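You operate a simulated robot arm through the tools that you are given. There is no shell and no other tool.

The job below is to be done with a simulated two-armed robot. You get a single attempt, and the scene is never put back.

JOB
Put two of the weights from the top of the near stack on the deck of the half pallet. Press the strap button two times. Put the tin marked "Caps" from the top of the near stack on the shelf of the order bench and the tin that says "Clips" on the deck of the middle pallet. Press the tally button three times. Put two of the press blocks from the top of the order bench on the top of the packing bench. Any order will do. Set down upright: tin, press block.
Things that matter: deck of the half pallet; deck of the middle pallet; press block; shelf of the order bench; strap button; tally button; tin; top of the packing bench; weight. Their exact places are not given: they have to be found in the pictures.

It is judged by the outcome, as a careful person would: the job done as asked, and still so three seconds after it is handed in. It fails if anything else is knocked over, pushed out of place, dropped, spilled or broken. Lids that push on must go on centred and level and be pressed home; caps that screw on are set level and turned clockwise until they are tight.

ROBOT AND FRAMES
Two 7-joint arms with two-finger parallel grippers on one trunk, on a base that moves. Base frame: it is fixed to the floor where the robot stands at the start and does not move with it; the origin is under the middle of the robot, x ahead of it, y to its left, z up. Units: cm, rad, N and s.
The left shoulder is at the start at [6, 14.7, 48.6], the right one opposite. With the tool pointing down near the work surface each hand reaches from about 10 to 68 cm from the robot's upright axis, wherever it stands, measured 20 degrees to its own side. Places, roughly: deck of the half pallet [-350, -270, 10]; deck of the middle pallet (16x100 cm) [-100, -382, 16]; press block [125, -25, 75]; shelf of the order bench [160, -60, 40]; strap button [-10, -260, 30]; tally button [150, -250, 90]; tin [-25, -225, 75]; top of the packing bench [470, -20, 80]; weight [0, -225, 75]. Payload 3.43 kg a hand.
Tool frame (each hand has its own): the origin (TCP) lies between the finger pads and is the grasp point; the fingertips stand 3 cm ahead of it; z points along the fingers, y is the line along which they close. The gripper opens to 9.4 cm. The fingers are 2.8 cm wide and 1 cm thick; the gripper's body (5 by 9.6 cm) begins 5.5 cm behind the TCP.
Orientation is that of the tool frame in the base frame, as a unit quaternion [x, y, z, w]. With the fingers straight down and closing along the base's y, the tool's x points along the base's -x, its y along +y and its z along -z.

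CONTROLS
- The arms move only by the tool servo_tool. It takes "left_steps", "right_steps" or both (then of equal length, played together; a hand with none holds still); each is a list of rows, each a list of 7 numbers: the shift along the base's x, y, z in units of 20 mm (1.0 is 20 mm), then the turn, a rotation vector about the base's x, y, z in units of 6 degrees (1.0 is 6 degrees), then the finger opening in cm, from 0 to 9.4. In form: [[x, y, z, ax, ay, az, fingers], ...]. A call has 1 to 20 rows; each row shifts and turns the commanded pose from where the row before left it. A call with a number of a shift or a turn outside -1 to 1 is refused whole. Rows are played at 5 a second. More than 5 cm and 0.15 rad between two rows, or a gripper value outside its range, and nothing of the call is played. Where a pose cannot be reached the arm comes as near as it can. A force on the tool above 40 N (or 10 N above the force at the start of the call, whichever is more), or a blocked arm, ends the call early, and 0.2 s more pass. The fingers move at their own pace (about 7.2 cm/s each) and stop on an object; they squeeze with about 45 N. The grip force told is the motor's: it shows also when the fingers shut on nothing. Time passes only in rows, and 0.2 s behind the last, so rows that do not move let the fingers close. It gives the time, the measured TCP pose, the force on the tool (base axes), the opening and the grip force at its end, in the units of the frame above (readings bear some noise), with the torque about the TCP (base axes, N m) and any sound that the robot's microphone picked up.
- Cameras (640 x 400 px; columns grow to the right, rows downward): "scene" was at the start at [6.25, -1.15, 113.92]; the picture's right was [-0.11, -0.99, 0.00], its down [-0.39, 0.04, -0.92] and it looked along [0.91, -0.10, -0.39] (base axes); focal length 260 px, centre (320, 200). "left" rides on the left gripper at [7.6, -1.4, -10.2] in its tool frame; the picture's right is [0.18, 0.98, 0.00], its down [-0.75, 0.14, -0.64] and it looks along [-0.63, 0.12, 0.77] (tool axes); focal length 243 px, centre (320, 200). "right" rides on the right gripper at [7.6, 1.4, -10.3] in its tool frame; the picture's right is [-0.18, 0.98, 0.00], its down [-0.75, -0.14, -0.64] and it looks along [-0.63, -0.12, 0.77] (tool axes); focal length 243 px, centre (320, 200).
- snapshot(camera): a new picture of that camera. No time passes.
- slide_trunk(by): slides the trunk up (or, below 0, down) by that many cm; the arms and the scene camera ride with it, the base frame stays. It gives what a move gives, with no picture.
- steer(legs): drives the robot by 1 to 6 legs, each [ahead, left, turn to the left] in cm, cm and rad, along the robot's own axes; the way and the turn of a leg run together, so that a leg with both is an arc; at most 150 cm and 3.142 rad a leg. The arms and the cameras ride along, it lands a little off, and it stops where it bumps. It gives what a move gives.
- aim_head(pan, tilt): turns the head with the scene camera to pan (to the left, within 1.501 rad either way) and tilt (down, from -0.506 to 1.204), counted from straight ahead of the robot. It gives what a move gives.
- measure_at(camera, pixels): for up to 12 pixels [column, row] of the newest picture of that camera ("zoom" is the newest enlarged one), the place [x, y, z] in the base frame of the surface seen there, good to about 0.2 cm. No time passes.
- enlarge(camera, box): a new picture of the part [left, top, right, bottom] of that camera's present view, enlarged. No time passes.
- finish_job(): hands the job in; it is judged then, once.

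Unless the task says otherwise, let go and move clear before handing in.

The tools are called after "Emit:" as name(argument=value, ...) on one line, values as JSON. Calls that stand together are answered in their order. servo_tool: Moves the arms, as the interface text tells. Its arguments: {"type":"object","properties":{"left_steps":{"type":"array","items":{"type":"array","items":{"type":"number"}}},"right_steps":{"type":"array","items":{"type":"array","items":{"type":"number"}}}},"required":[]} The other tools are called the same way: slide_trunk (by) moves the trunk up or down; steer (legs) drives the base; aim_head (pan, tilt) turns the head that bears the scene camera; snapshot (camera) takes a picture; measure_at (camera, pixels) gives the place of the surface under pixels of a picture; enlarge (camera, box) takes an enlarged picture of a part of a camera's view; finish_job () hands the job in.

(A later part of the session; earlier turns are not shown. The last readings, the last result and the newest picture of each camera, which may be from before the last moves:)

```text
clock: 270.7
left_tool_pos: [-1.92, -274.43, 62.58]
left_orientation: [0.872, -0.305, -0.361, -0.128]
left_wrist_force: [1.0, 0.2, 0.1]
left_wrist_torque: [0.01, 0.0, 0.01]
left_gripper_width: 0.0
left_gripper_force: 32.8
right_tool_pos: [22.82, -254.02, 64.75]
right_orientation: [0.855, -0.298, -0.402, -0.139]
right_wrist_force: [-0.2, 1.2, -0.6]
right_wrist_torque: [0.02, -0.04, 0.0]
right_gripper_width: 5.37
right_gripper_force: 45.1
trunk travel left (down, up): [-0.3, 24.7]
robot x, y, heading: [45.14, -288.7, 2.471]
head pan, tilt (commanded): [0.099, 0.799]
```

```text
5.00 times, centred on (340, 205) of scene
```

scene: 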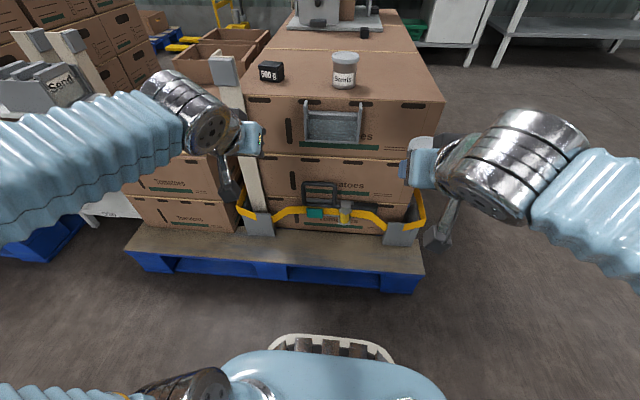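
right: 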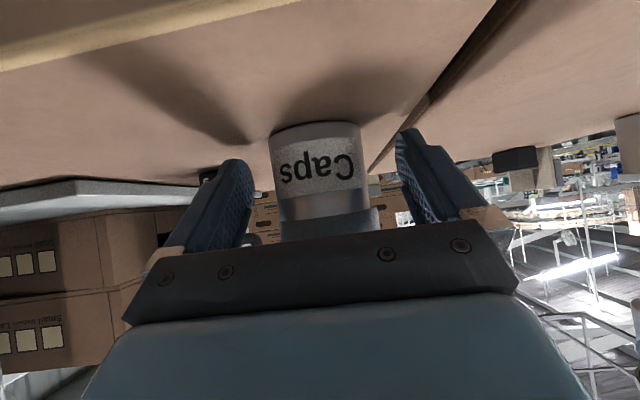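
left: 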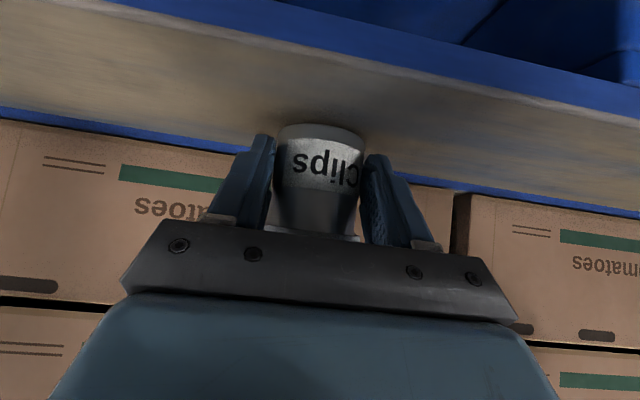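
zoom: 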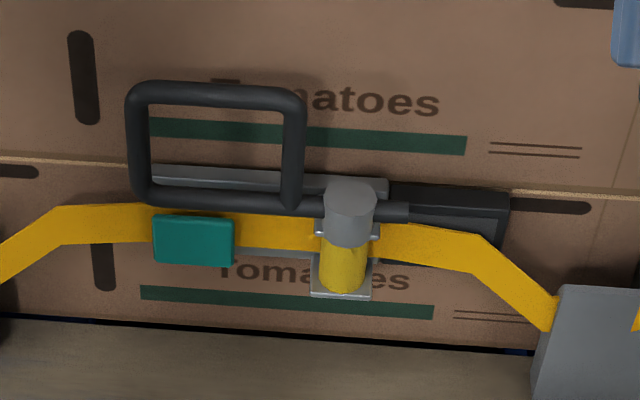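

The button face centre is (-5.4,-257.6,29.6). With a flatter hand I need more distance, so I back the base 9 cm, then bring the closed left fingers down and level (20° below horizontal).

Emit:
steer(legs=[[-9, 0, 0]])

Emit:
servo_tool(left_steps=[[0.08, 0.3, -0.85, 0.145, 0.181, 0, 0], [0.08, 0.3, -0.85, 0.145, 0.181, 0, 0], [0.08, 0.3, -0.85, 0.145, 0.181, 0, 0], [0.08, 0.3, -0.85, 0.145, 0.181, 0, 0], [0.08, 0.3, -0.85, 0.145, 0.181, 0, 0], [0.08, 0.3, -0.85, 0.145, 0.181, 0, 0], [0.08, 0.3, -0.85, 0.145, 0.181, 0, 0], [0.08, 0.3, -0.85, 0.145, 0.181, 0, 0], [0.08, 0.3, -0.85, 0.145, 0.181, 0, 0], [0.08, 0.3, -0.85, 0.145, 0.181, 0, 0], [0.08, 0.3, -0.85, 0.145, 0.181, 0, 0], [0.08, 0.3, -0.85, 0.145, 0.181, 0, 0], [0.08, 0.3, -0.85, 0.145, 0.181, 0, 0], [0.08, 0.3, -0.85, 0.145, 0.181, 0, 0], [0.08, 0.3, -0.85, 0.145, 0.181, 0, 0], [0.08, 0.3, -0.85, 0.145, 0.181, 0, 0], [0.08, 0.3, -0.85, 0.145, 0.181, 0, 0], [0.08, 0.3, -0.85, 0.145, 0.181, 0, 0], [0, 0, 0, 0, 0, 0, 0]])

Emit:
snapshot(camera="scene")

Emit:
snapshot(camera="left")

```text
clock: 271.8
left_tool_pos: [5.36, -280.26, 62.49]
left_orientation: [0.872, -0.304, -0.362, -0.127]
left_wrist_force: [-0.1, 0.3, -0.2]
left_wrist_torque: [0.01, 0.0, -0.04]
left_gripper_width: 0.01
left_gripper_force: 32.4
right_tool_pos: [29.98, -259.75, 64.77]
right_orientation: [0.855, -0.298, -0.401, -0.138]
right_wrist_force: [0.2, 0.4, -0.1]
right_wrist_torque: [0.0, -0.03, 0.01]
right_gripper_width: 5.37
right_gripper_force: 44.7
trunk travel left (down, up): [-0.3, 24.7]
robot x, y, heading: [52.28, -294.23, 2.471]
head pan, tilt (commanded): [0.099, 0.799]
```

```text
clock: 275.8
left_tool_pos: [8.01, -269.4, 31.64]
left_orientation: [0.772, -0.27, -0.543, -0.191]
left_wrist_force: [-0.2, -0.4, 0.1]
left_wrist_torque: [-0.02, 0.01, 0.0]
left_gripper_width: 0.01
left_gripper_force: 33.1
right_tool_pos: [29.89, -259.69, 64.73]
right_orientation: [0.855, -0.298, -0.401, -0.138]
right_wrist_force: [-0.4, 0.5, -1.4]
right_wrist_torque: [-0.02, 0.0, 0.02]
right_gripper_width: 5.33
right_gripper_force: 45.2
trunk travel left (down, up): [-0.3, 24.7]
robot x, y, heading: [52.48, -293.95, 2.47]
head pan, tilt (commanded): [0.099, 0.799]
```

```text
taken
```

scene: 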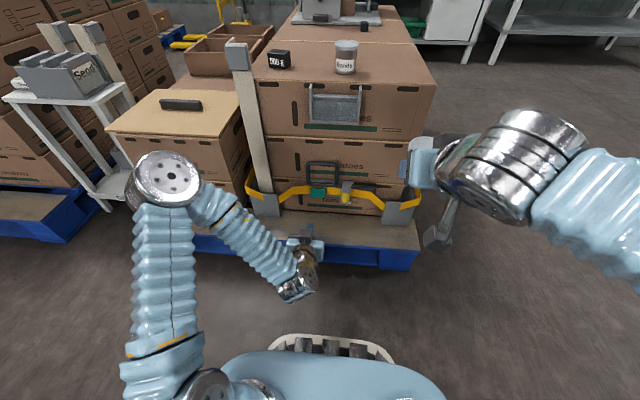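

```text
taken
```

left: 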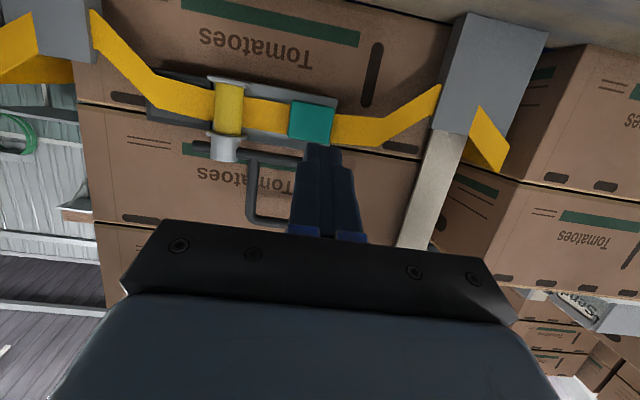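

The closed fingers point at the teal button (left picture (312,122)). Approaching to about 4 cm in front of it.

Emit:
servo_tool(left_steps=[[-0.67, 0.633, -0.083, 0, 0, 0, 0], [-0.67, 0.633, -0.083, 0, 0, 0, 0], [-0.67, 0.633, -0.083, 0, 0, 0, 0], [-0.67, 0.633, -0.083, 0, 0, 0, 0], [-0.67, 0.633, -0.083, 0, 0, 0, 0], [-0.67, 0.633, -0.083, 0, 0, 0, 0], [0, 0, 0, 0, 0, 0, 0]])

Emit:
snapshot(camera="left")

Emit:
measure_at(camera="left", pixels=[[312, 110], [300, 105], [330, 125], [320, 130]])

```text
clock: 277.4
left_tool_pos: [0.05, -261.91, 30.93]
left_orientation: [0.773, -0.27, -0.542, -0.191]
left_wrist_force: [-0.1, 0.0, 0.7]
left_wrist_torque: [0.03, -0.01, 0.01]
left_gripper_width: 0.0
left_gripper_force: 33.1
right_tool_pos: [29.93, -259.71, 64.81]
right_orientation: [0.855, -0.298, -0.401, -0.138]
right_wrist_force: [0.3, 1.1, -0.9]
right_wrist_torque: [0.0, -0.01, 0.01]
right_gripper_width: 5.32
right_gripper_force: 44.4
trunk travel left (down, up): [-0.3, 24.7]
robot x, y, heading: [52.59, -293.96, 2.471]
head pan, tilt (commanded): [0.099, 0.799]
```

```text
taken
```

left: 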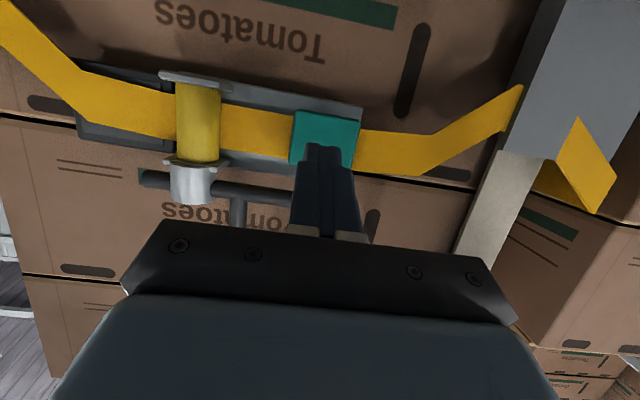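

```text
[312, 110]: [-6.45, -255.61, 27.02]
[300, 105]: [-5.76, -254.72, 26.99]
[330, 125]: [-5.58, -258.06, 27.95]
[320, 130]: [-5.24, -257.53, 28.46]
```

Aligned with the button; closing in until light contact.

Emit:
servo_tool(left_steps=[[-0.316, 0.245, 0, 0, 0, 0, 0], [-0.316, 0.245, 0, 0, 0, 0, 0], [-0.316, 0.245, 0, 0, 0, 0, 0], [-0.316, 0.245, 0, 0, 0, 0, 0], [-0.08, 0.061, 0, 0, 0, 0, 0], [0, 0, 0, 0, 0, 0, 0]])

Emit:
snapshot(camera="left")

```text
clock: 278.8
left_tool_pos: [-2.53, -259.76, 30.73]
left_orientation: [0.772, -0.27, -0.543, -0.191]
left_wrist_force: [0.0, 0.2, -0.9]
left_wrist_torque: [0.01, -0.01, -0.04]
left_gripper_width: 0.03
left_gripper_force: 33.0
right_tool_pos: [30.04, -259.62, 64.79]
right_orientation: [0.855, -0.298, -0.401, -0.138]
right_wrist_force: [1.2, -0.5, -1.6]
right_wrist_torque: [0.02, -0.03, 0.01]
right_gripper_width: 5.33
right_gripper_force: 45.0
trunk travel left (down, up): [-0.3, 24.7]
robot x, y, heading: [52.27, -294.17, 2.473]
head pan, tilt (commanded): [0.099, 0.799]
```

```text
taken
```

left: 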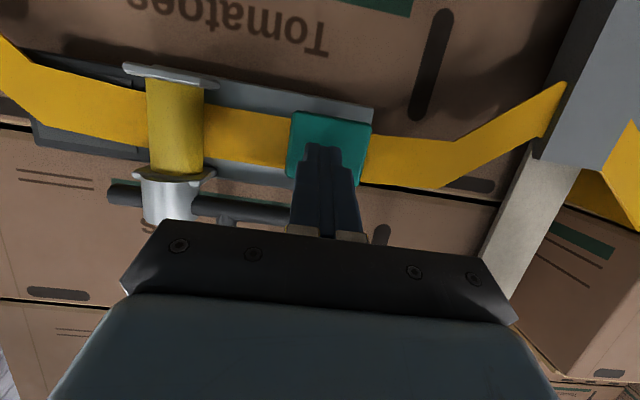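

Emit:
servo_tool(left_steps=[[-0.119, 0.092, 0, 0, 0, 0, 0], [-0.119, 0.092, 0, 0, 0, 0, 0], [-0.079, 0.061, 0, 0, 0, 0, 0], [-0.079, 0.061, 0, 0, 0, 0, 0]])

```text
clock: 279.8
left_tool_pos: [-3.33, -259.27, 30.77]
left_orientation: [0.773, -0.269, -0.543, -0.19]
left_wrist_force: [2.3, -3.5, 0.5]
left_wrist_torque: [0.02, 0.07, 0.08]
left_gripper_width: 0.0
left_gripper_force: 32.7
right_tool_pos: [29.96, -259.69, 64.64]
right_orientation: [0.856, -0.298, -0.4, -0.138]
right_wrist_force: [0.0, -0.3, -0.7]
right_wrist_torque: [0.0, -0.01, 0.0]
right_gripper_width: 5.34
right_gripper_force: 45.2
trunk travel left (down, up): [-0.3, 24.7]
robot x, y, heading: [52.35, -294.08, 2.468]
head pan, tilt (commanded): [0.099, 0.799]
heard: click
```

A click was heard with about 4 N: first press. I back off 1.6 cm to release.

Emit:
servo_tool(left_steps=[[0.316, -0.245, 0, 0, 0, 0, 0], [0.316, -0.245, 0, 0, 0, 0, 0], [0, 0, 0, 0, 0, 0, 0], [0, 0, 0, 0, 0, 0, 0]])

Emit:
snapshot(camera="left")

```text
clock: 280.8
left_tool_pos: [-2.07, -260.18, 30.86]
left_orientation: [0.772, -0.269, -0.543, -0.19]
left_wrist_force: [-0.8, 0.3, 0.5]
left_wrist_torque: [-0.01, -0.02, 0.01]
left_gripper_width: 0.0
left_gripper_force: 33.4
right_tool_pos: [30.07, -259.67, 64.66]
right_orientation: [0.855, -0.298, -0.401, -0.139]
right_wrist_force: [-0.8, 0.1, -1.6]
right_wrist_torque: [0.0, -0.04, 0.0]
right_gripper_width: 5.33
right_gripper_force: 45.0
trunk travel left (down, up): [-0.3, 24.7]
robot x, y, heading: [52.62, -294.08, 2.474]
head pan, tilt (commanded): [0.099, 0.799]
```

```text
taken
```

left: 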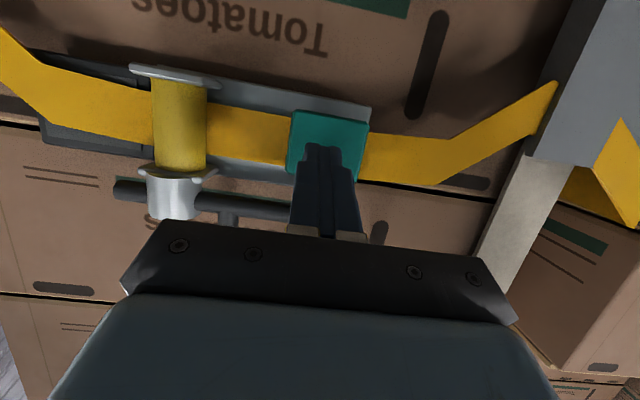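

Released. Pressing the second time.

Emit:
servo_tool(left_steps=[[-0.237, 0.184, 0, 0, 0, 0, 0], [-0.158, 0.122, 0, 0, 0, 0, 0], [-0.119, 0.092, 0, 0, 0, 0, 0], [-0.079, 0.061, 0, 0, 0, 0, 0], [-0.039, 0.031, 0, 0, 0, 0, 0]])

```text
clock: 282.0
left_tool_pos: [-3.26, -259.14, 30.89]
left_orientation: [0.773, -0.271, -0.541, -0.19]
left_wrist_force: [3.2, -3.2, -0.3]
left_wrist_torque: [-0.05, 0.02, 0.0]
left_gripper_width: 0.02
left_gripper_force: 32.8
right_tool_pos: [29.95, -259.65, 64.76]
right_orientation: [0.855, -0.297, -0.401, -0.139]
right_wrist_force: [-0.1, 0.5, -1.0]
right_wrist_torque: [-0.02, -0.03, 0.01]
right_gripper_width: 5.3
right_gripper_force: 45.1
trunk travel left (down, up): [-0.3, 24.7]
robot x, y, heading: [52.39, -294.07, 2.471]
head pan, tilt (commanded): [0.099, 0.799]
heard: click
```

Second click: strap button pressed twice. I withdraw straight back, then check Caps in the right hand.

Emit:
servo_tool(left_steps=[[0.5, -0.39, 0, 0, 0, 0, 0], [0.75, -0.58, 0, 0, 0, 0, 0], [0.75, -0.58, 0, 0, 0, 0, 0], [0.75, -0.58, 0, 0, 0, 0, 0], [0.75, -0.58, 0, 0, 0, 0, 0], [0.75, -0.58, 0.2, 0, 0, 0, 0], [0.2, -0.15, 0.8, 0, 0, 0, 0], [0, 0, 1, 0, 0, 0, 0], [0, 0, 1, 0, 0, 0, 0], [0, 0, 1, 0, 0, 0, 0], [0, 0, 1, 0, 0, 0, 0], [0, 0, 1, 0, 0, 0, 0], [0, 0, 1, 0, 0, 0, 0]])

Emit:
enlarge(camera="right", box=[220, 100, 420, 250])

Emit:
snapshot(camera="scene")

```text
clock: 284.8
left_tool_pos: [5.52, -266.04, 44.93]
left_orientation: [0.773, -0.27, -0.542, -0.19]
left_wrist_force: [0.6, 0.8, 0.0]
left_wrist_torque: [-0.03, -0.01, -0.01]
left_gripper_width: 0.0
left_gripper_force: 33.5
right_tool_pos: [29.93, -259.64, 64.88]
right_orientation: [0.855, -0.298, -0.401, -0.138]
right_wrist_force: [0.0, 0.5, -0.7]
right_wrist_torque: [-0.01, -0.03, -0.02]
right_gripper_width: 5.32
right_gripper_force: 44.6
trunk travel left (down, up): [-0.3, 24.7]
robot x, y, heading: [52.18, -293.84, 2.472]
head pan, tilt (commanded): [0.099, 0.799]
```

```text
2.67 times, centred on (320, 175) of right
```

zoom: 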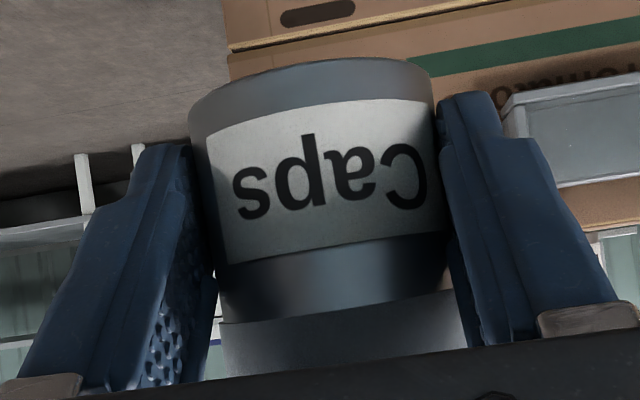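

```text
taken
```

scene: 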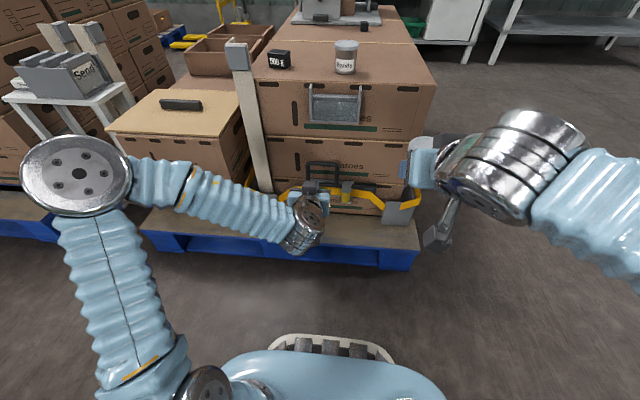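

Caps is still well held. Next is the tally button near the conveyor's end; I raise the hand and trunk, drive out of the aisle and turn toward it.

Emit:
servo_tool(left_steps=[[0.3, -0.23, 1, 0, 0, 0, 0], [0.3, -0.23, 1, 0, 0, 0, 0], [0.3, -0.23, 1, 0, 0, 0, 0], [0.3, -0.23, 1, 0, 0, 0, 0], [0.3, -0.23, 1, 0, 0, 0, 0], [0, 0, 1, 0, 0, 0, 0], [0, 0, 1, 0, 0, 0, 0], [0, 0, 1, 0, 0, 0, 0], [0, 0, 1, 0, 0, 0, 0]])

Emit:
slide_trunk(by=19)

Emit:
steer(legs=[[0, -95, 0], [28, 0, 0], [0, 0, 3.0]])

Emit:
aim_head(pan=0.0, tilt=0.45)

Emit:
snapshot(camera="scene")

```text
clock: 286.8
left_tool_pos: [8.52, -268.35, 62.97]
left_orientation: [0.772, -0.27, -0.543, -0.19]
left_wrist_force: [0.6, 0.5, 0.5]
left_wrist_torque: [0.02, 0.01, -0.01]
left_gripper_width: 0.0
left_gripper_force: 33.0
right_tool_pos: [29.92, -259.74, 64.79]
right_orientation: [0.855, -0.297, -0.402, -0.138]
right_wrist_force: [-0.2, 0.3, -1.5]
right_wrist_torque: [-0.03, -0.06, -0.03]
right_gripper_width: 5.32
right_gripper_force: 45.2
trunk travel left (down, up): [-0.3, 24.7]
robot x, y, heading: [52.36, -293.98, 2.474]
head pan, tilt (commanded): [0.099, 0.799]
```

```text
clock: 288.9
left_tool_pos: [8.54, -268.3, 82.0]
left_orientation: [0.773, -0.269, -0.543, -0.189]
left_wrist_force: [-0.5, -0.4, -0.7]
left_wrist_torque: [0.0, -0.01, 0.05]
left_gripper_width: 0.01
left_gripper_force: 32.8
right_tool_pos: [29.93, -259.6, 83.82]
right_orientation: [0.855, -0.298, -0.401, -0.139]
right_wrist_force: [-0.1, 0.4, -0.5]
right_wrist_torque: [-0.02, 0.0, 0.0]
right_gripper_width: 5.33
right_gripper_force: 45.3
trunk travel left (down, up): [-19.3, 5.7]
robot x, y, heading: [51.95, -293.81, 2.466]
head pan, tilt (commanded): [0.099, 0.799]
```

```text
clock: 302.2
left_tool_pos: [126.48, -238.16, 81.99]
left_orientation: [0.339, 0.745, -0.239, 0.523]
left_wrist_force: [-0.6, 0.0, -0.4]
left_wrist_torque: [-0.02, 0.01, 0.01]
left_gripper_width: 0.0
left_gripper_force: 33.5
right_tool_pos: [103.84, -242.93, 83.81]
right_orientation: [0.372, 0.826, -0.173, 0.387]
right_wrist_force: [-0.3, 0.2, -0.8]
right_wrist_torque: [0.04, -0.01, 0.02]
right_gripper_width: 5.25
right_gripper_force: 45.0
trunk travel left (down, up): [-19.3, 5.7]
robot x, y, heading: [87.93, -204.98, -0.86]
head pan, tilt (commanded): [0.099, 0.799]
```

```text
clock: 303.0
left_tool_pos: [126.48, -238.23, 82.11]
left_orientation: [0.338, 0.745, -0.239, 0.524]
left_wrist_force: [0.0, -0.3, -0.5]
left_wrist_torque: [0.0, 0.0, 0.01]
left_gripper_width: 0.0
left_gripper_force: 33.1
right_tool_pos: [103.89, -242.87, 83.62]
right_orientation: [0.374, 0.825, -0.174, 0.387]
right_wrist_force: [0.3, -0.7, -0.8]
right_wrist_torque: [0.05, 0.04, 0.02]
right_gripper_width: 5.24
right_gripper_force: 45.0
trunk travel left (down, up): [-19.3, 5.7]
robot x, y, heading: [87.9, -205.19, -0.856]
head pan, tilt (commanded): [0.0, 0.45]
```

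```text
taken
```

scene: 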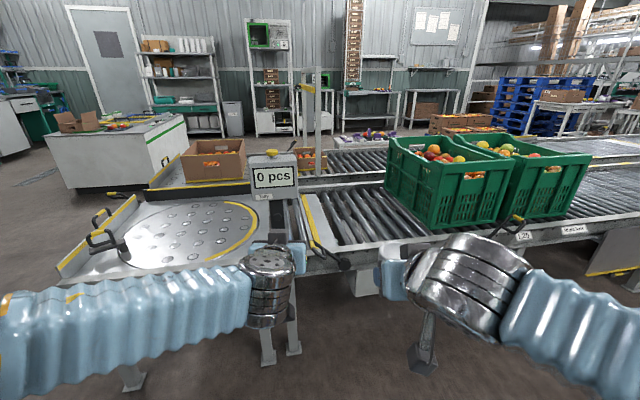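

I see the tally counter ("0 pcs", label at (262,197)) with a yellow button on top at (271,152). The Caps grip creeps (5.24 cm), so I look at it too.

Emit:
enlarge(camera="scene", box=[230, 135, 320, 205])

Emit:
measure_at(camera="zoom", pixels=[[290, 120], [270, 115], [310, 115], [290, 105], [180, 150], [440, 150], [290, 145], [300, 290], [310, 400], [240, 385], [340, 130]])

Emit:
enlarge(camera="right", box=[220, 100, 420, 250])

```text
5.71 times, centred on (275, 170) of scene
```

zoom: 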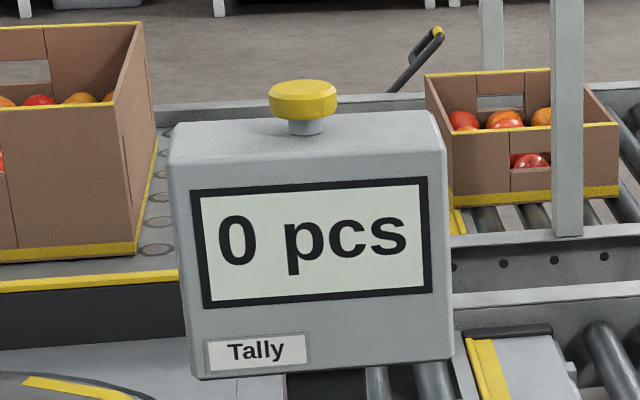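

```text
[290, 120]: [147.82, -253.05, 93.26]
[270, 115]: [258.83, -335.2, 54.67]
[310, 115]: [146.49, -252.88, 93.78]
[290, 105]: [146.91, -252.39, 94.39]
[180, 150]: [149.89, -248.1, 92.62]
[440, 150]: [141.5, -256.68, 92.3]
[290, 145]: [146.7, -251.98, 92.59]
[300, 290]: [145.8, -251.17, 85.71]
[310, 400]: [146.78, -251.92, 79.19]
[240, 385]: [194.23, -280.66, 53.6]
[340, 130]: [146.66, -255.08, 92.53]
```

```text
2.67 times, centred on (320, 175) of right
```

zoom: 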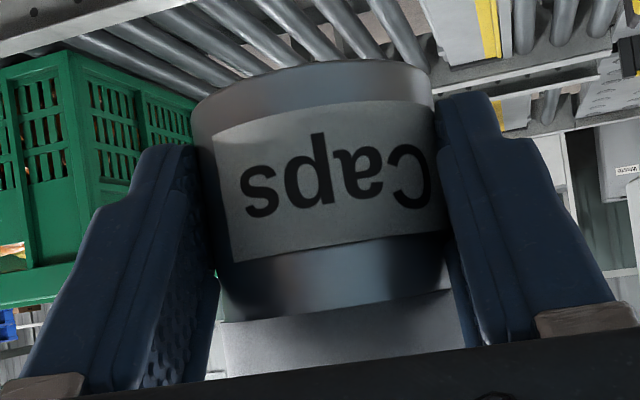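

Caps only turned slightly about its own axis in the pads (label rotated ~7°), lid and height unchanged; I'll keep watching it. For the tally button (yellow mushroom at ≈(146.9,-252.5), top ≈94.5) I measure the table's front edge and legs.

Emit:
measure_at(camera="scene", pixels=[[180, 262], [320, 262], [345, 268], [268, 355], [293, 345], [330, 250], [240, 200], [300, 190], [80, 265], [130, 380], [272, 148], [100, 250]])

Emit:
enlarge(camera="scene", box=[262, 143, 282, 157])

Emit:
measure_at(camera="zoom", pixels=[[250, 180], [320, 180], [360, 150], [290, 150], [300, 200], [400, 190], [220, 200]])

```text
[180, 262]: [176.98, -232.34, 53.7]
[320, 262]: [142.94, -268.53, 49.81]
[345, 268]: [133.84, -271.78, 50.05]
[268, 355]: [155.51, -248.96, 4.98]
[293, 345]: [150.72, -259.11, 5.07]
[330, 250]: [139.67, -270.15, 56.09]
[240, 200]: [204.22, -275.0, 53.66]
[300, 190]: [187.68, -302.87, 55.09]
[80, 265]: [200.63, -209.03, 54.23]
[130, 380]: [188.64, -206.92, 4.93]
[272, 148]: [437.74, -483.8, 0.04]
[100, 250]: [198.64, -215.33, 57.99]
```

```text
16.00 times, centred on (272, 150) of scene
```

zoom: 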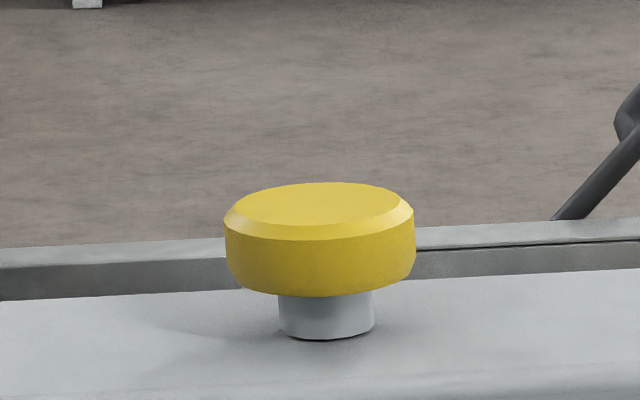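

```text
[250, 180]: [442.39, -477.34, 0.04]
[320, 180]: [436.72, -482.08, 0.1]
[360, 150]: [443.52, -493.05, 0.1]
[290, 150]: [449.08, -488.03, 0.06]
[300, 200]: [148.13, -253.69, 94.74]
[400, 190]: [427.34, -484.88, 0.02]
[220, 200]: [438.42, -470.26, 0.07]
```

Emit:
measure_at(camera="zoom", pixels=[[318, 190], [318, 210], [318, 228], [250, 212], [390, 212], [318, 265], [240, 260], [400, 260], [325, 320], [200, 360]])

```text
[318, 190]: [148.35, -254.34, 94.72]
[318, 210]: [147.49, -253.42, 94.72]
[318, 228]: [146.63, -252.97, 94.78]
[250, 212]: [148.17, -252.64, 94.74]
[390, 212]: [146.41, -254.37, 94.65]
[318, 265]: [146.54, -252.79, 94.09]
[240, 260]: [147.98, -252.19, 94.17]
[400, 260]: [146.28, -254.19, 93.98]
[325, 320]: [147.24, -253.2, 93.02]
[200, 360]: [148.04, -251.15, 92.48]
```

Button top centre ≈(147.4,-253.5,94.73), radius ≈1.4 cm. I raise the trunk and the left hand (tilting it to 40° below horizontal) so it clears the counter, then move 20 cm closer.

Emit:
slide_trunk(by=5.5)

Emit:
servo_tool(left_steps=[[0, 0, 0.9, 0.63, 0.545, 0, 0], [0, 0, 0.9, 0.63, 0.545, 0, 0], [0, 0, 0.9, 0.63, 0.545, 0, 0], [0, 0, 0.9, 0.63, 0.545, 0, 0], [0, 0, 0.95, 0, 0, 0, 0], [0, 0, 0.95, 0, 0, 0, 0], [0, 0, 0.95, 0, 0, 0, 0], [0, 0, 0.95, 0, 0, 0, 0], [0, 0, 0.9, 0, 0, 0, 0], [0, 0, 0, 0, 0, 0, 0]])

Emit:
snapshot(camera="scene")

```text
clock: 304.0
left_tool_pos: [126.51, -238.31, 87.49]
left_orientation: [0.338, 0.745, -0.238, 0.523]
left_wrist_force: [-1.1, 0.6, 0.0]
left_wrist_torque: [-0.03, -0.03, -0.01]
left_gripper_width: 0.0
left_gripper_force: 32.6
right_tool_pos: [103.9, -242.96, 89.19]
right_orientation: [0.374, 0.825, -0.174, 0.387]
right_wrist_force: [-0.2, 0.2, -1.0]
right_wrist_torque: [0.01, 0.02, 0.0]
right_gripper_width: 5.26
right_gripper_force: 45.5
trunk travel left (down, up): [-24.8, 0.2]
robot x, y, heading: [88.15, -205.0, -0.856]
head pan, tilt (commanded): [0.0, 0.45]
```

```text
clock: 306.2
left_tool_pos: [126.5, -238.18, 104.02]
left_orientation: [0.375, 0.824, -0.175, 0.386]
left_wrist_force: [-0.5, -0.1, 0.3]
left_wrist_torque: [0.03, 0.03, 0.01]
left_gripper_width: 0.01
left_gripper_force: 32.7
right_tool_pos: [103.91, -242.98, 89.25]
right_orientation: [0.374, 0.825, -0.174, 0.387]
right_wrist_force: [0.0, 0.0, -0.8]
right_wrist_torque: [0.03, 0.0, -0.02]
right_gripper_width: 5.21
right_gripper_force: 44.9
trunk travel left (down, up): [-24.8, 0.2]
robot x, y, heading: [88.29, -204.59, -0.858]
head pan, tilt (commanded): [0.0, 0.45]
```

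```text
taken
```

scene: 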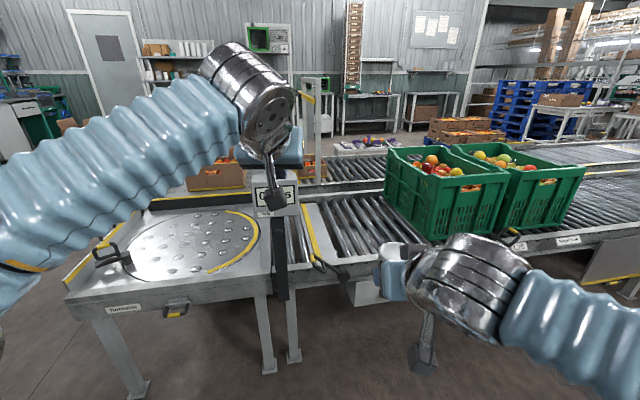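

The right grip reads 5.21 cm; I check Caps again.

Emit:
enlarge(camera="right", box=[220, 100, 420, 250])

Emit:
servo_tool(right_steps=[[0, 0, 0, 0, 0, 0, 4.6], [0, 0, 0, 0, 0, 0, 4.6], [0, 0, 0, 0, 0, 0, 4.6]])

```text
2.67 times, centred on (320, 175) of right
```

zoom: 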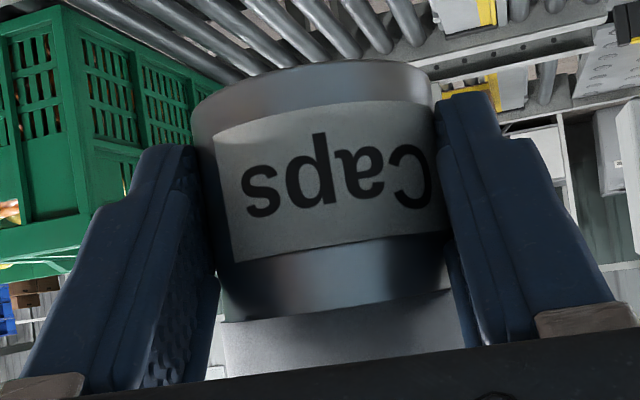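

```text
clock: 307.0
left_tool_pos: [126.57, -238.23, 103.95]
left_orientation: [0.374, 0.825, -0.175, 0.386]
left_wrist_force: [-0.1, -0.5, 0.6]
left_wrist_torque: [-0.03, 0.01, 0.01]
left_gripper_width: 0.0
left_gripper_force: 32.9
right_tool_pos: [103.76, -242.85, 89.18]
right_orientation: [0.374, 0.825, -0.174, 0.387]
right_wrist_force: [1.3, 0.5, -0.6]
right_wrist_torque: [0.01, -0.01, 0.0]
right_gripper_width: 5.23
right_gripper_force: 44.9
trunk travel left (down, up): [-24.8, 0.2]
robot x, y, heading: [87.97, -205.13, -0.852]
head pan, tilt (commanded): [0.0, 0.45]
```

Caps is unchanged in the picture and steady at ≈5.22 cm. I drive 20 cm closer to the counter.

Emit:
steer(legs=[[20, 0, 0]])

Emit:
snapshot(camera="left")

Emit:
snapshot(camera="scene")

```text
clock: 308.6
left_tool_pos: [139.57, -253.23, 103.84]
left_orientation: [0.376, 0.824, -0.176, 0.386]
left_wrist_force: [-0.3, 0.7, 0.3]
left_wrist_torque: [-0.01, -0.01, 0.0]
left_gripper_width: 0.02
left_gripper_force: 33.2
right_tool_pos: [116.94, -257.98, 89.34]
right_orientation: [0.374, 0.825, -0.174, 0.387]
right_wrist_force: [0.9, 0.1, -1.9]
right_wrist_torque: [0.02, 0.0, -0.03]
right_gripper_width: 5.24
right_gripper_force: 45.1
trunk travel left (down, up): [-24.8, 0.2]
robot x, y, heading: [101.24, -220.15, -0.854]
head pan, tilt (commanded): [0.0, 0.45]
```

```text
taken
```

left: 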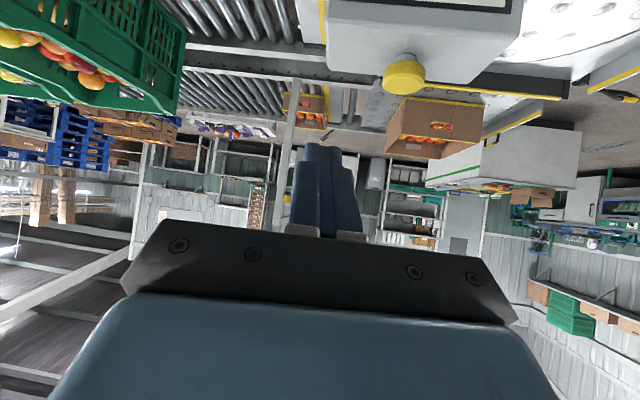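

```text
taken
```

scene: 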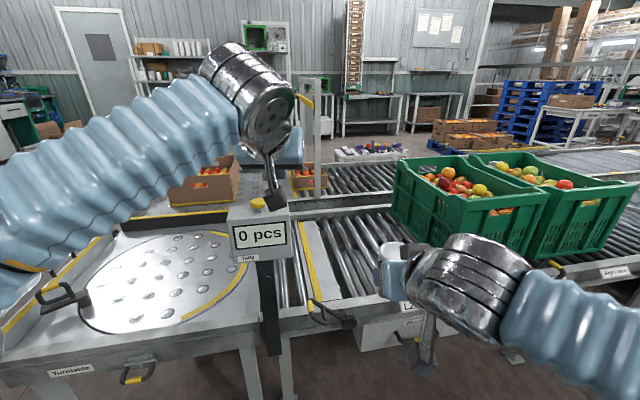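

Emit:
measure_at(camera="left", pixels=[[405, 78], [395, 85], [415, 80], [404, 90], [405, 65], [390, 70]])

Emit:
measure_at(camera="scene", pixels=[[258, 200], [254, 202], [262, 202], [258, 206], [245, 210], [275, 208]])

```text
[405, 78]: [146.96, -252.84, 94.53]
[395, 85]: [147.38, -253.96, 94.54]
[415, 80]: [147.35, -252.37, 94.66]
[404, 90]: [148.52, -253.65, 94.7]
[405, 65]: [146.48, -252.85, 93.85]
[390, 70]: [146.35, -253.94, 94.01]
```

```text
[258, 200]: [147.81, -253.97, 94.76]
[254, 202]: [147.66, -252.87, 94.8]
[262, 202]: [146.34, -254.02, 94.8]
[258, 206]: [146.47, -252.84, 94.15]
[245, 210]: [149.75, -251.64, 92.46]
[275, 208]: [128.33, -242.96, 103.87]
```

Moving the fingertips above the button (hover ~2 cm).

Emit:
servo_tool(left_steps=[[0.694, 0.093, 0, 0, 0, 0, 0], [0.694, 0.093, -0.3, 0, 0, 0, 0], [0.694, 0.093, -0.5, 0, 0, 0, 0], [0.694, 0.093, -0.5, 0, 0, 0, 0], [0.694, 0.093, -0.6, 0, 0, 0, 0], [0, 0, 0, 0, 0, 0, 0]])

Emit:
snapshot(camera="left")

Emit:
enlarge(camera="scene", box=[220, 130, 340, 230])

```text
clock: 310.0
left_tool_pos: [146.36, -252.41, 100.02]
left_orientation: [0.375, 0.824, -0.176, 0.386]
left_wrist_force: [-0.2, 0.5, -0.1]
left_wrist_torque: [-0.02, 0.03, 0.01]
left_gripper_width: 0.03
left_gripper_force: 33.1
right_tool_pos: [117.0, -258.01, 89.19]
right_orientation: [0.374, 0.825, -0.174, 0.387]
right_wrist_force: [-1.0, -0.2, -0.8]
right_wrist_torque: [0.03, 0.03, 0.0]
right_gripper_width: 5.23
right_gripper_force: 44.9
trunk travel left (down, up): [-24.8, 0.2]
robot x, y, heading: [101.48, -220.15, -0.858]
head pan, tilt (commanded): [0.0, 0.45]
```

```text
taken
```

left: 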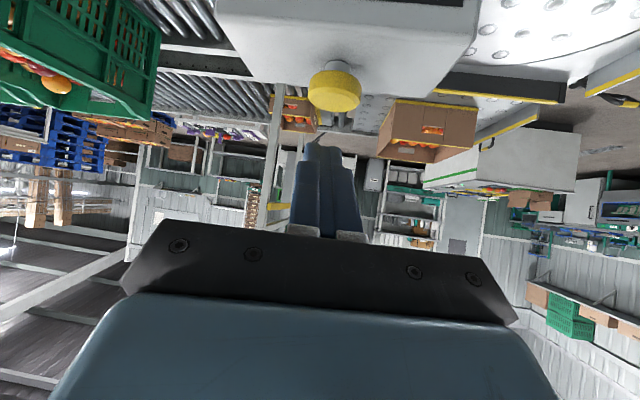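

```text
4.00 times, centred on (280, 180) of scene
```

zoom: 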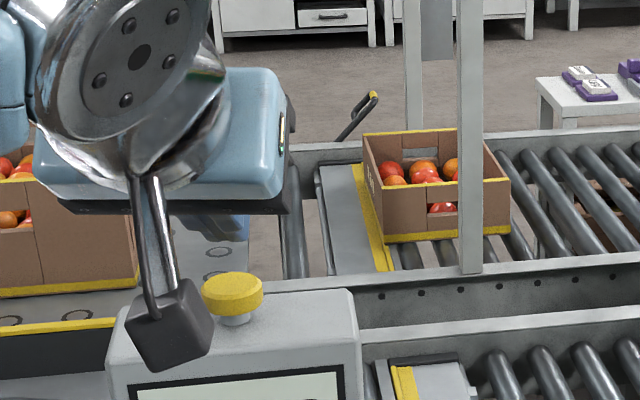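

Aligned within 2-3 mm. Descending to contact in small steps.

Emit:
servo_tool(left_steps=[[0.075, 0.066, -0.4, 0, 0, 0, 0], [0, 0, -0.4, 0, 0, 0, 0], [0, 0, -0.15, 0, 0, 0, 0], [0, 0, -0.1, 0, 0, 0, 0], [0, 0, -0.1, 0, 0, 0, 0]])

```text
clock: 311.2
left_tool_pos: [146.69, -252.22, 97.91]
left_orientation: [0.375, 0.824, -0.177, 0.386]
left_wrist_force: [0.6, -0.5, -0.5]
left_wrist_torque: [-0.03, 0.03, 0.02]
left_gripper_width: 0.02
left_gripper_force: 33.0
right_tool_pos: [116.92, -258.13, 89.24]
right_orientation: [0.374, 0.824, -0.175, 0.387]
right_wrist_force: [0.7, -0.7, -1.0]
right_wrist_torque: [0.03, 0.0, 0.0]
right_gripper_width: 5.24
right_gripper_force: 44.6
trunk travel left (down, up): [-24.8, 0.2]
robot x, y, heading: [101.1, -220.16, -0.855]
head pan, tilt (commanded): [0.0, 0.45]
```

Emit:
servo_tool(left_steps=[[0, 0, -0.1, 0, 0, 0, 0], [0, 0, -0.1, 0, 0, 0, 0], [0, 0, -0.05, 0, 0, 0, 0]])

Emit:
enlarge(camera="scene", box=[220, 180, 300, 270])

```text
clock: 312.0
left_tool_pos: [146.61, -252.3, 97.41]
left_orientation: [0.376, 0.823, -0.177, 0.386]
left_wrist_force: [0.0, 0.8, 1.5]
left_wrist_torque: [0.0, -0.02, -0.01]
left_gripper_width: 0.0
left_gripper_force: 33.2
right_tool_pos: [116.83, -257.99, 89.19]
right_orientation: [0.374, 0.825, -0.174, 0.386]
right_wrist_force: [0.2, -0.7, -1.7]
right_wrist_torque: [0.03, 0.03, -0.03]
right_gripper_width: 5.25
right_gripper_force: 45.0
trunk travel left (down, up): [-24.8, 0.2]
robot x, y, heading: [101.13, -220.77, -0.855]
head pan, tilt (commanded): [0.0, 0.45]
```

```text
4.44 times, centred on (260, 225) of scene
```

zoom: 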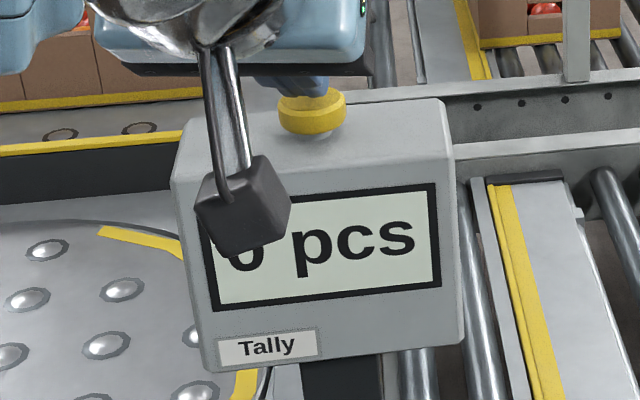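

Emit:
servo_tool(left_steps=[[0, 0, -0.08, 0, 0, 0, 0], [0, 0, -0.08, 0, 0, 0, 0]])

```text
clock: 312.6
left_tool_pos: [146.68, -252.3, 97.1]
left_orientation: [0.376, 0.824, -0.177, 0.386]
left_wrist_force: [-0.3, 1.1, 4.2]
left_wrist_torque: [-0.01, -0.05, 0.01]
left_gripper_width: 0.04
left_gripper_force: 33.3
right_tool_pos: [116.88, -258.03, 89.33]
right_orientation: [0.374, 0.825, -0.174, 0.386]
right_wrist_force: [-0.3, 0.6, -1.6]
right_wrist_torque: [0.0, 0.01, 0.01]
right_gripper_width: 5.21
right_gripper_force: 44.9
trunk travel left (down, up): [-24.8, 0.2]
robot x, y, heading: [101.16, -219.94, -0.851]
head pan, tilt (commanded): [0.0, 0.45]
heard: click
```

First click. Releasing upward and reading the display.

Emit:
servo_tool(left_steps=[[0, 0, 0.4, 0, 0, 0, 0], [0, 0, 0.5, 0, 0, 0, 0], [0, 0, 0, 0, 0, 0, 0]])

Emit:
enlarge(camera="scene", box=[220, 180, 300, 270])

```text
clock: 313.4
left_tool_pos: [146.51, -252.22, 98.82]
left_orientation: [0.375, 0.824, -0.176, 0.386]
left_wrist_force: [0.1, -0.1, 0.0]
left_wrist_torque: [-0.01, -0.01, -0.02]
left_gripper_width: 0.0
left_gripper_force: 33.2
right_tool_pos: [116.87, -258.11, 89.24]
right_orientation: [0.375, 0.825, -0.174, 0.387]
right_wrist_force: [0.1, -0.5, -0.3]
right_wrist_torque: [0.01, 0.01, 0.01]
right_gripper_width: 5.22
right_gripper_force: 45.1
trunk travel left (down, up): [-24.8, 0.2]
robot x, y, heading: [100.93, -219.9, -0.856]
head pan, tilt (commanded): [0.0, 0.45]
```

```text
4.44 times, centred on (260, 225) of scene
```

zoom: 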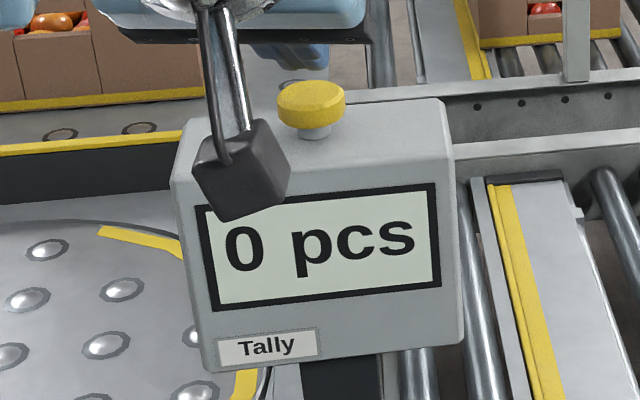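

The display texture still shows 0 but the click was clear. Second press.

Emit:
servo_tool(left_steps=[[0, 0, -0.4, 0, 0, 0, 0], [0, 0, -0.3, 0, 0, 0, 0], [0, 0, -0.12, 0, 0, 0, 0], [0, 0, -0.08, 0, 0, 0, 0], [0, 0, 0, 0, 0, 0, 0]])

Emit:
enlarge(camera="scene", box=[220, 180, 300, 270])

```text
clock: 314.6
left_tool_pos: [146.49, -252.18, 97.13]
left_orientation: [0.376, 0.824, -0.176, 0.386]
left_wrist_force: [0.8, -1.2, 3.4]
left_wrist_torque: [-0.1, -0.01, -0.01]
left_gripper_width: 0.0
left_gripper_force: 32.7
right_tool_pos: [116.88, -258.03, 89.19]
right_orientation: [0.374, 0.824, -0.174, 0.388]
right_wrist_force: [-0.1, -0.7, -1.1]
right_wrist_torque: [0.01, 0.03, 0.0]
right_gripper_width: 5.23
right_gripper_force: 44.6
trunk travel left (down, up): [-24.8, 0.2]
robot x, y, heading: [101.77, -220.21, -0.858]
head pan, tilt (commanded): [0.0, 0.45]
heard: click
```

```text
4.44 times, centred on (260, 225) of scene
```

zoom: 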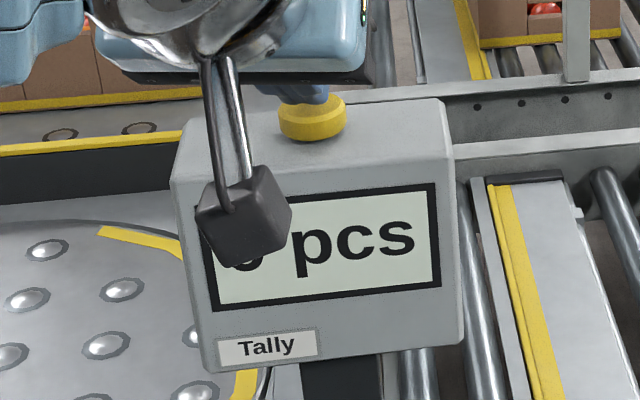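

Second click. Releasing and pressing the third time.

Emit:
servo_tool(left_steps=[[0, 0, 0.4, 0, 0, 0, 0], [0, 0, 0.5, 0, 0, 0, 0], [0, 0, 0, 0, 0, 0, 0]])

Emit:
servo_tool(left_steps=[[0, 0, -0.4, 0, 0, 0, 0], [0, 0, -0.3, 0, 0, 0, 0], [0, 0, -0.12, 0, 0, 0, 0], [0, 0, -0.08, 0, 0, 0, 0], [0, 0, 0, 0, 0, 0, 0]])

```text
clock: 315.4
left_tool_pos: [146.5, -252.16, 98.89]
left_orientation: [0.376, 0.824, -0.176, 0.386]
left_wrist_force: [0.3, -0.3, -0.3]
left_wrist_torque: [-0.01, 0.0, -0.03]
left_gripper_width: 0.01
left_gripper_force: 33.6
right_tool_pos: [116.91, -258.02, 89.27]
right_orientation: [0.374, 0.825, -0.174, 0.387]
right_wrist_force: [1.3, -0.7, 0.2]
right_wrist_torque: [-0.01, 0.04, -0.03]
right_gripper_width: 5.21
right_gripper_force: 45.2
trunk travel left (down, up): [-24.8, 0.2]
robot x, y, heading: [101.23, -220.27, -0.854]
head pan, tilt (commanded): [0.0, 0.45]
```

```text
clock: 316.6
left_tool_pos: [146.55, -252.23, 97.02]
left_orientation: [0.375, 0.825, -0.175, 0.386]
left_wrist_force: [1.5, 0.2, 4.1]
left_wrist_torque: [-0.05, -0.09, 0.07]
left_gripper_width: 0.0
left_gripper_force: 33.0
right_tool_pos: [116.91, -258.06, 89.28]
right_orientation: [0.373, 0.825, -0.174, 0.387]
right_wrist_force: [0.1, -0.5, -2.0]
right_wrist_torque: [0.0, -0.01, 0.02]
right_gripper_width: 5.22
right_gripper_force: 45.2
trunk travel left (down, up): [-24.8, 0.2]
robot x, y, heading: [101.32, -220.36, -0.862]
head pan, tilt (commanded): [0.0, 0.45]
heard: click
```

Third click: tally pressed three times. I raise the left hand clear and back off.

Emit:
servo_tool(left_steps=[[0, 0, 0.5, 0, 0, 0, 0], [0, 0, 1, 0, 0, 0, 0], [0, 0, 1, 0, 0, 0, 0], [0, 0, 1, 0, 0, 0, 0]])

Emit:
enlarge(camera="scene", box=[220, 180, 300, 270])

Emit:
steer(legs=[[-45, 0, 0]])

Emit:
enlarge(camera="right", box=[220, 100, 420, 250])

```text
clock: 317.6
left_tool_pos: [146.78, -252.3, 104.14]
left_orientation: [0.375, 0.825, -0.175, 0.386]
left_wrist_force: [0.6, 0.3, -0.3]
left_wrist_torque: [-0.01, -0.01, -0.01]
left_gripper_width: 0.03
left_gripper_force: 32.7
right_tool_pos: [116.99, -258.07, 89.3]
right_orientation: [0.374, 0.825, -0.174, 0.387]
right_wrist_force: [0.8, -0.8, -1.4]
right_wrist_torque: [0.01, 0.05, 0.0]
right_gripper_width: 5.21
right_gripper_force: 44.6
trunk travel left (down, up): [-24.8, 0.2]
robot x, y, heading: [101.51, -220.01, -0.858]
head pan, tilt (commanded): [0.0, 0.45]
```

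```text
4.44 times, centred on (260, 225) of scene
```

zoom: 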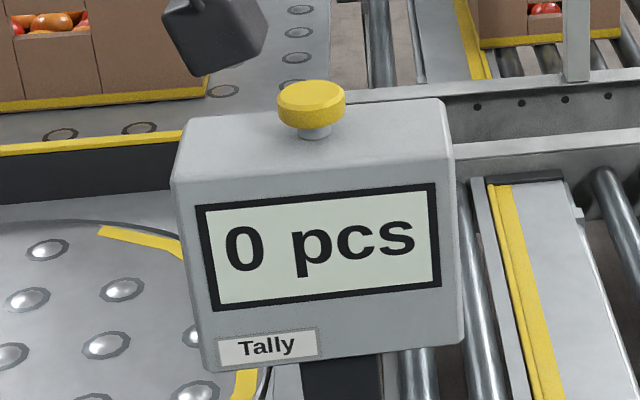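

```text
clock: 320.3
left_tool_pos: [116.87, -218.05, 103.96]
left_orientation: [0.376, 0.823, -0.176, 0.387]
left_wrist_force: [-0.1, 0.0, -0.1]
left_wrist_torque: [0.0, 0.01, -0.01]
left_gripper_width: 0.0
left_gripper_force: 33.3
right_tool_pos: [86.88, -223.61, 89.24]
right_orientation: [0.374, 0.825, -0.174, 0.387]
right_wrist_force: [-0.9, 0.2, -1.3]
right_wrist_torque: [0.03, 0.01, 0.0]
right_gripper_width: 5.22
right_gripper_force: 44.6
trunk travel left (down, up): [-24.8, 0.2]
robot x, y, heading: [71.4, -185.74, -0.861]
head pan, tilt (commanded): [0.0, 0.45]
```

```text
2.67 times, centred on (320, 175) of right
```

zoom: 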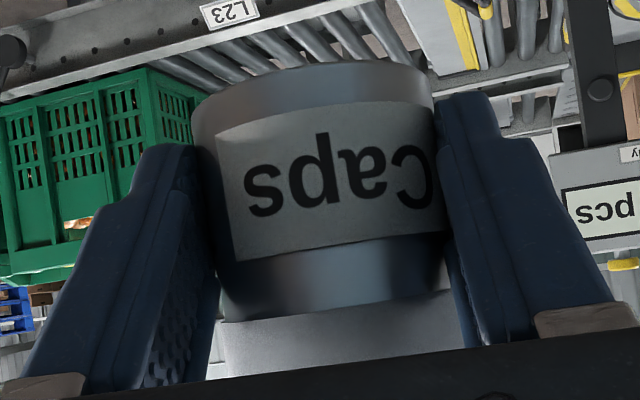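

Tally done. I retract the left hand and drive (backwards, then left) to the order bench's end where its shelf is open.

Emit:
servo_tool(left_steps=[[-0.65, 0.76, 0, 0, 0, 0, 0], [-0.65, 0.76, 0, 0, 0, 0, 0], [-0.65, 0.76, 0, 0, 0, 0, 0], [-0.65, 0.76, 0, 0, 0, 0, 0], [-0.65, 0.76, 0, 0, 0, 0, 0], [-0.65, 0.76, 0, 0, 0, 0, 0]])

Emit:
steer(legs=[[-135, 11, 0]])

Emit:
aim_head(pan=0.7, tilt=0.5)

Emit:
snapshot(camera="scene")

```text
clock: 321.7
left_tool_pos: [108.83, -209.19, 104.05]
left_orientation: [0.375, 0.824, -0.177, 0.386]
left_wrist_force: [0.3, -0.8, -0.6]
left_wrist_torque: [0.0, 0.0, 0.01]
left_gripper_width: 0.01
left_gripper_force: 32.4
right_tool_pos: [86.93, -223.71, 89.31]
right_orientation: [0.376, 0.824, -0.175, 0.387]
right_wrist_force: [0.4, -0.2, -0.7]
right_wrist_torque: [0.02, 0.02, -0.01]
right_gripper_width: 5.24
right_gripper_force: 45.1
trunk travel left (down, up): [-24.8, 0.2]
robot x, y, heading: [71.31, -185.37, -0.854]
head pan, tilt (commanded): [0.0, 0.45]
```

```text
clock: 328.5
left_tool_pos: [28.78, -99.86, 104.06]
left_orientation: [0.374, 0.824, -0.176, 0.387]
left_wrist_force: [-0.5, -0.2, -0.3]
left_wrist_torque: [-0.01, 0.01, 0.01]
left_gripper_width: 0.0
left_gripper_force: 33.3
right_tool_pos: [6.8, -114.29, 89.22]
right_orientation: [0.373, 0.825, -0.174, 0.387]
right_wrist_force: [-0.2, -1.2, -0.4]
right_wrist_torque: [-0.01, 0.02, 0.0]
right_gripper_width: 5.21
right_gripper_force: 44.8
trunk travel left (down, up): [-24.8, 0.2]
robot x, y, heading: [-9.08, -76.01, -0.852]
head pan, tilt (commanded): [0.0, 0.45]
```

```text
clock: 329.6
left_tool_pos: [28.85, -99.69, 104.02]
left_orientation: [0.373, 0.825, -0.174, 0.387]
left_wrist_force: [0.6, -0.3, -0.3]
left_wrist_torque: [0.0, -0.01, 0.01]
left_gripper_width: 0.0
left_gripper_force: 33.1
right_tool_pos: [6.87, -114.44, 89.3]
right_orientation: [0.373, 0.825, -0.174, 0.387]
right_wrist_force: [-0.6, -0.6, -1.4]
right_wrist_torque: [0.02, 0.01, -0.01]
right_gripper_width: 5.23
right_gripper_force: 44.7
trunk travel left (down, up): [-24.8, 0.2]
robot x, y, heading: [-8.74, -76.33, -0.85]
head pan, tilt (commanded): [0.7, 0.499]
```

```text
taken
```

scene: 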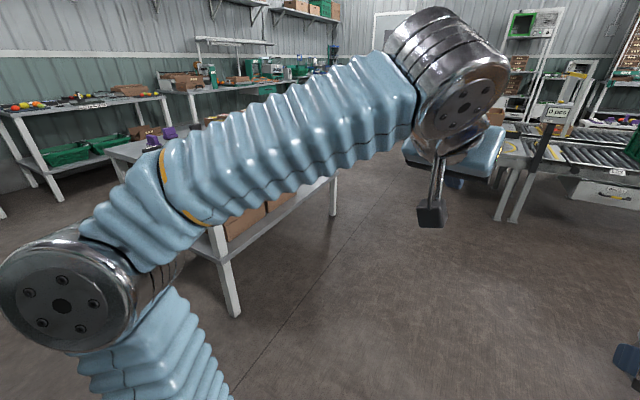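

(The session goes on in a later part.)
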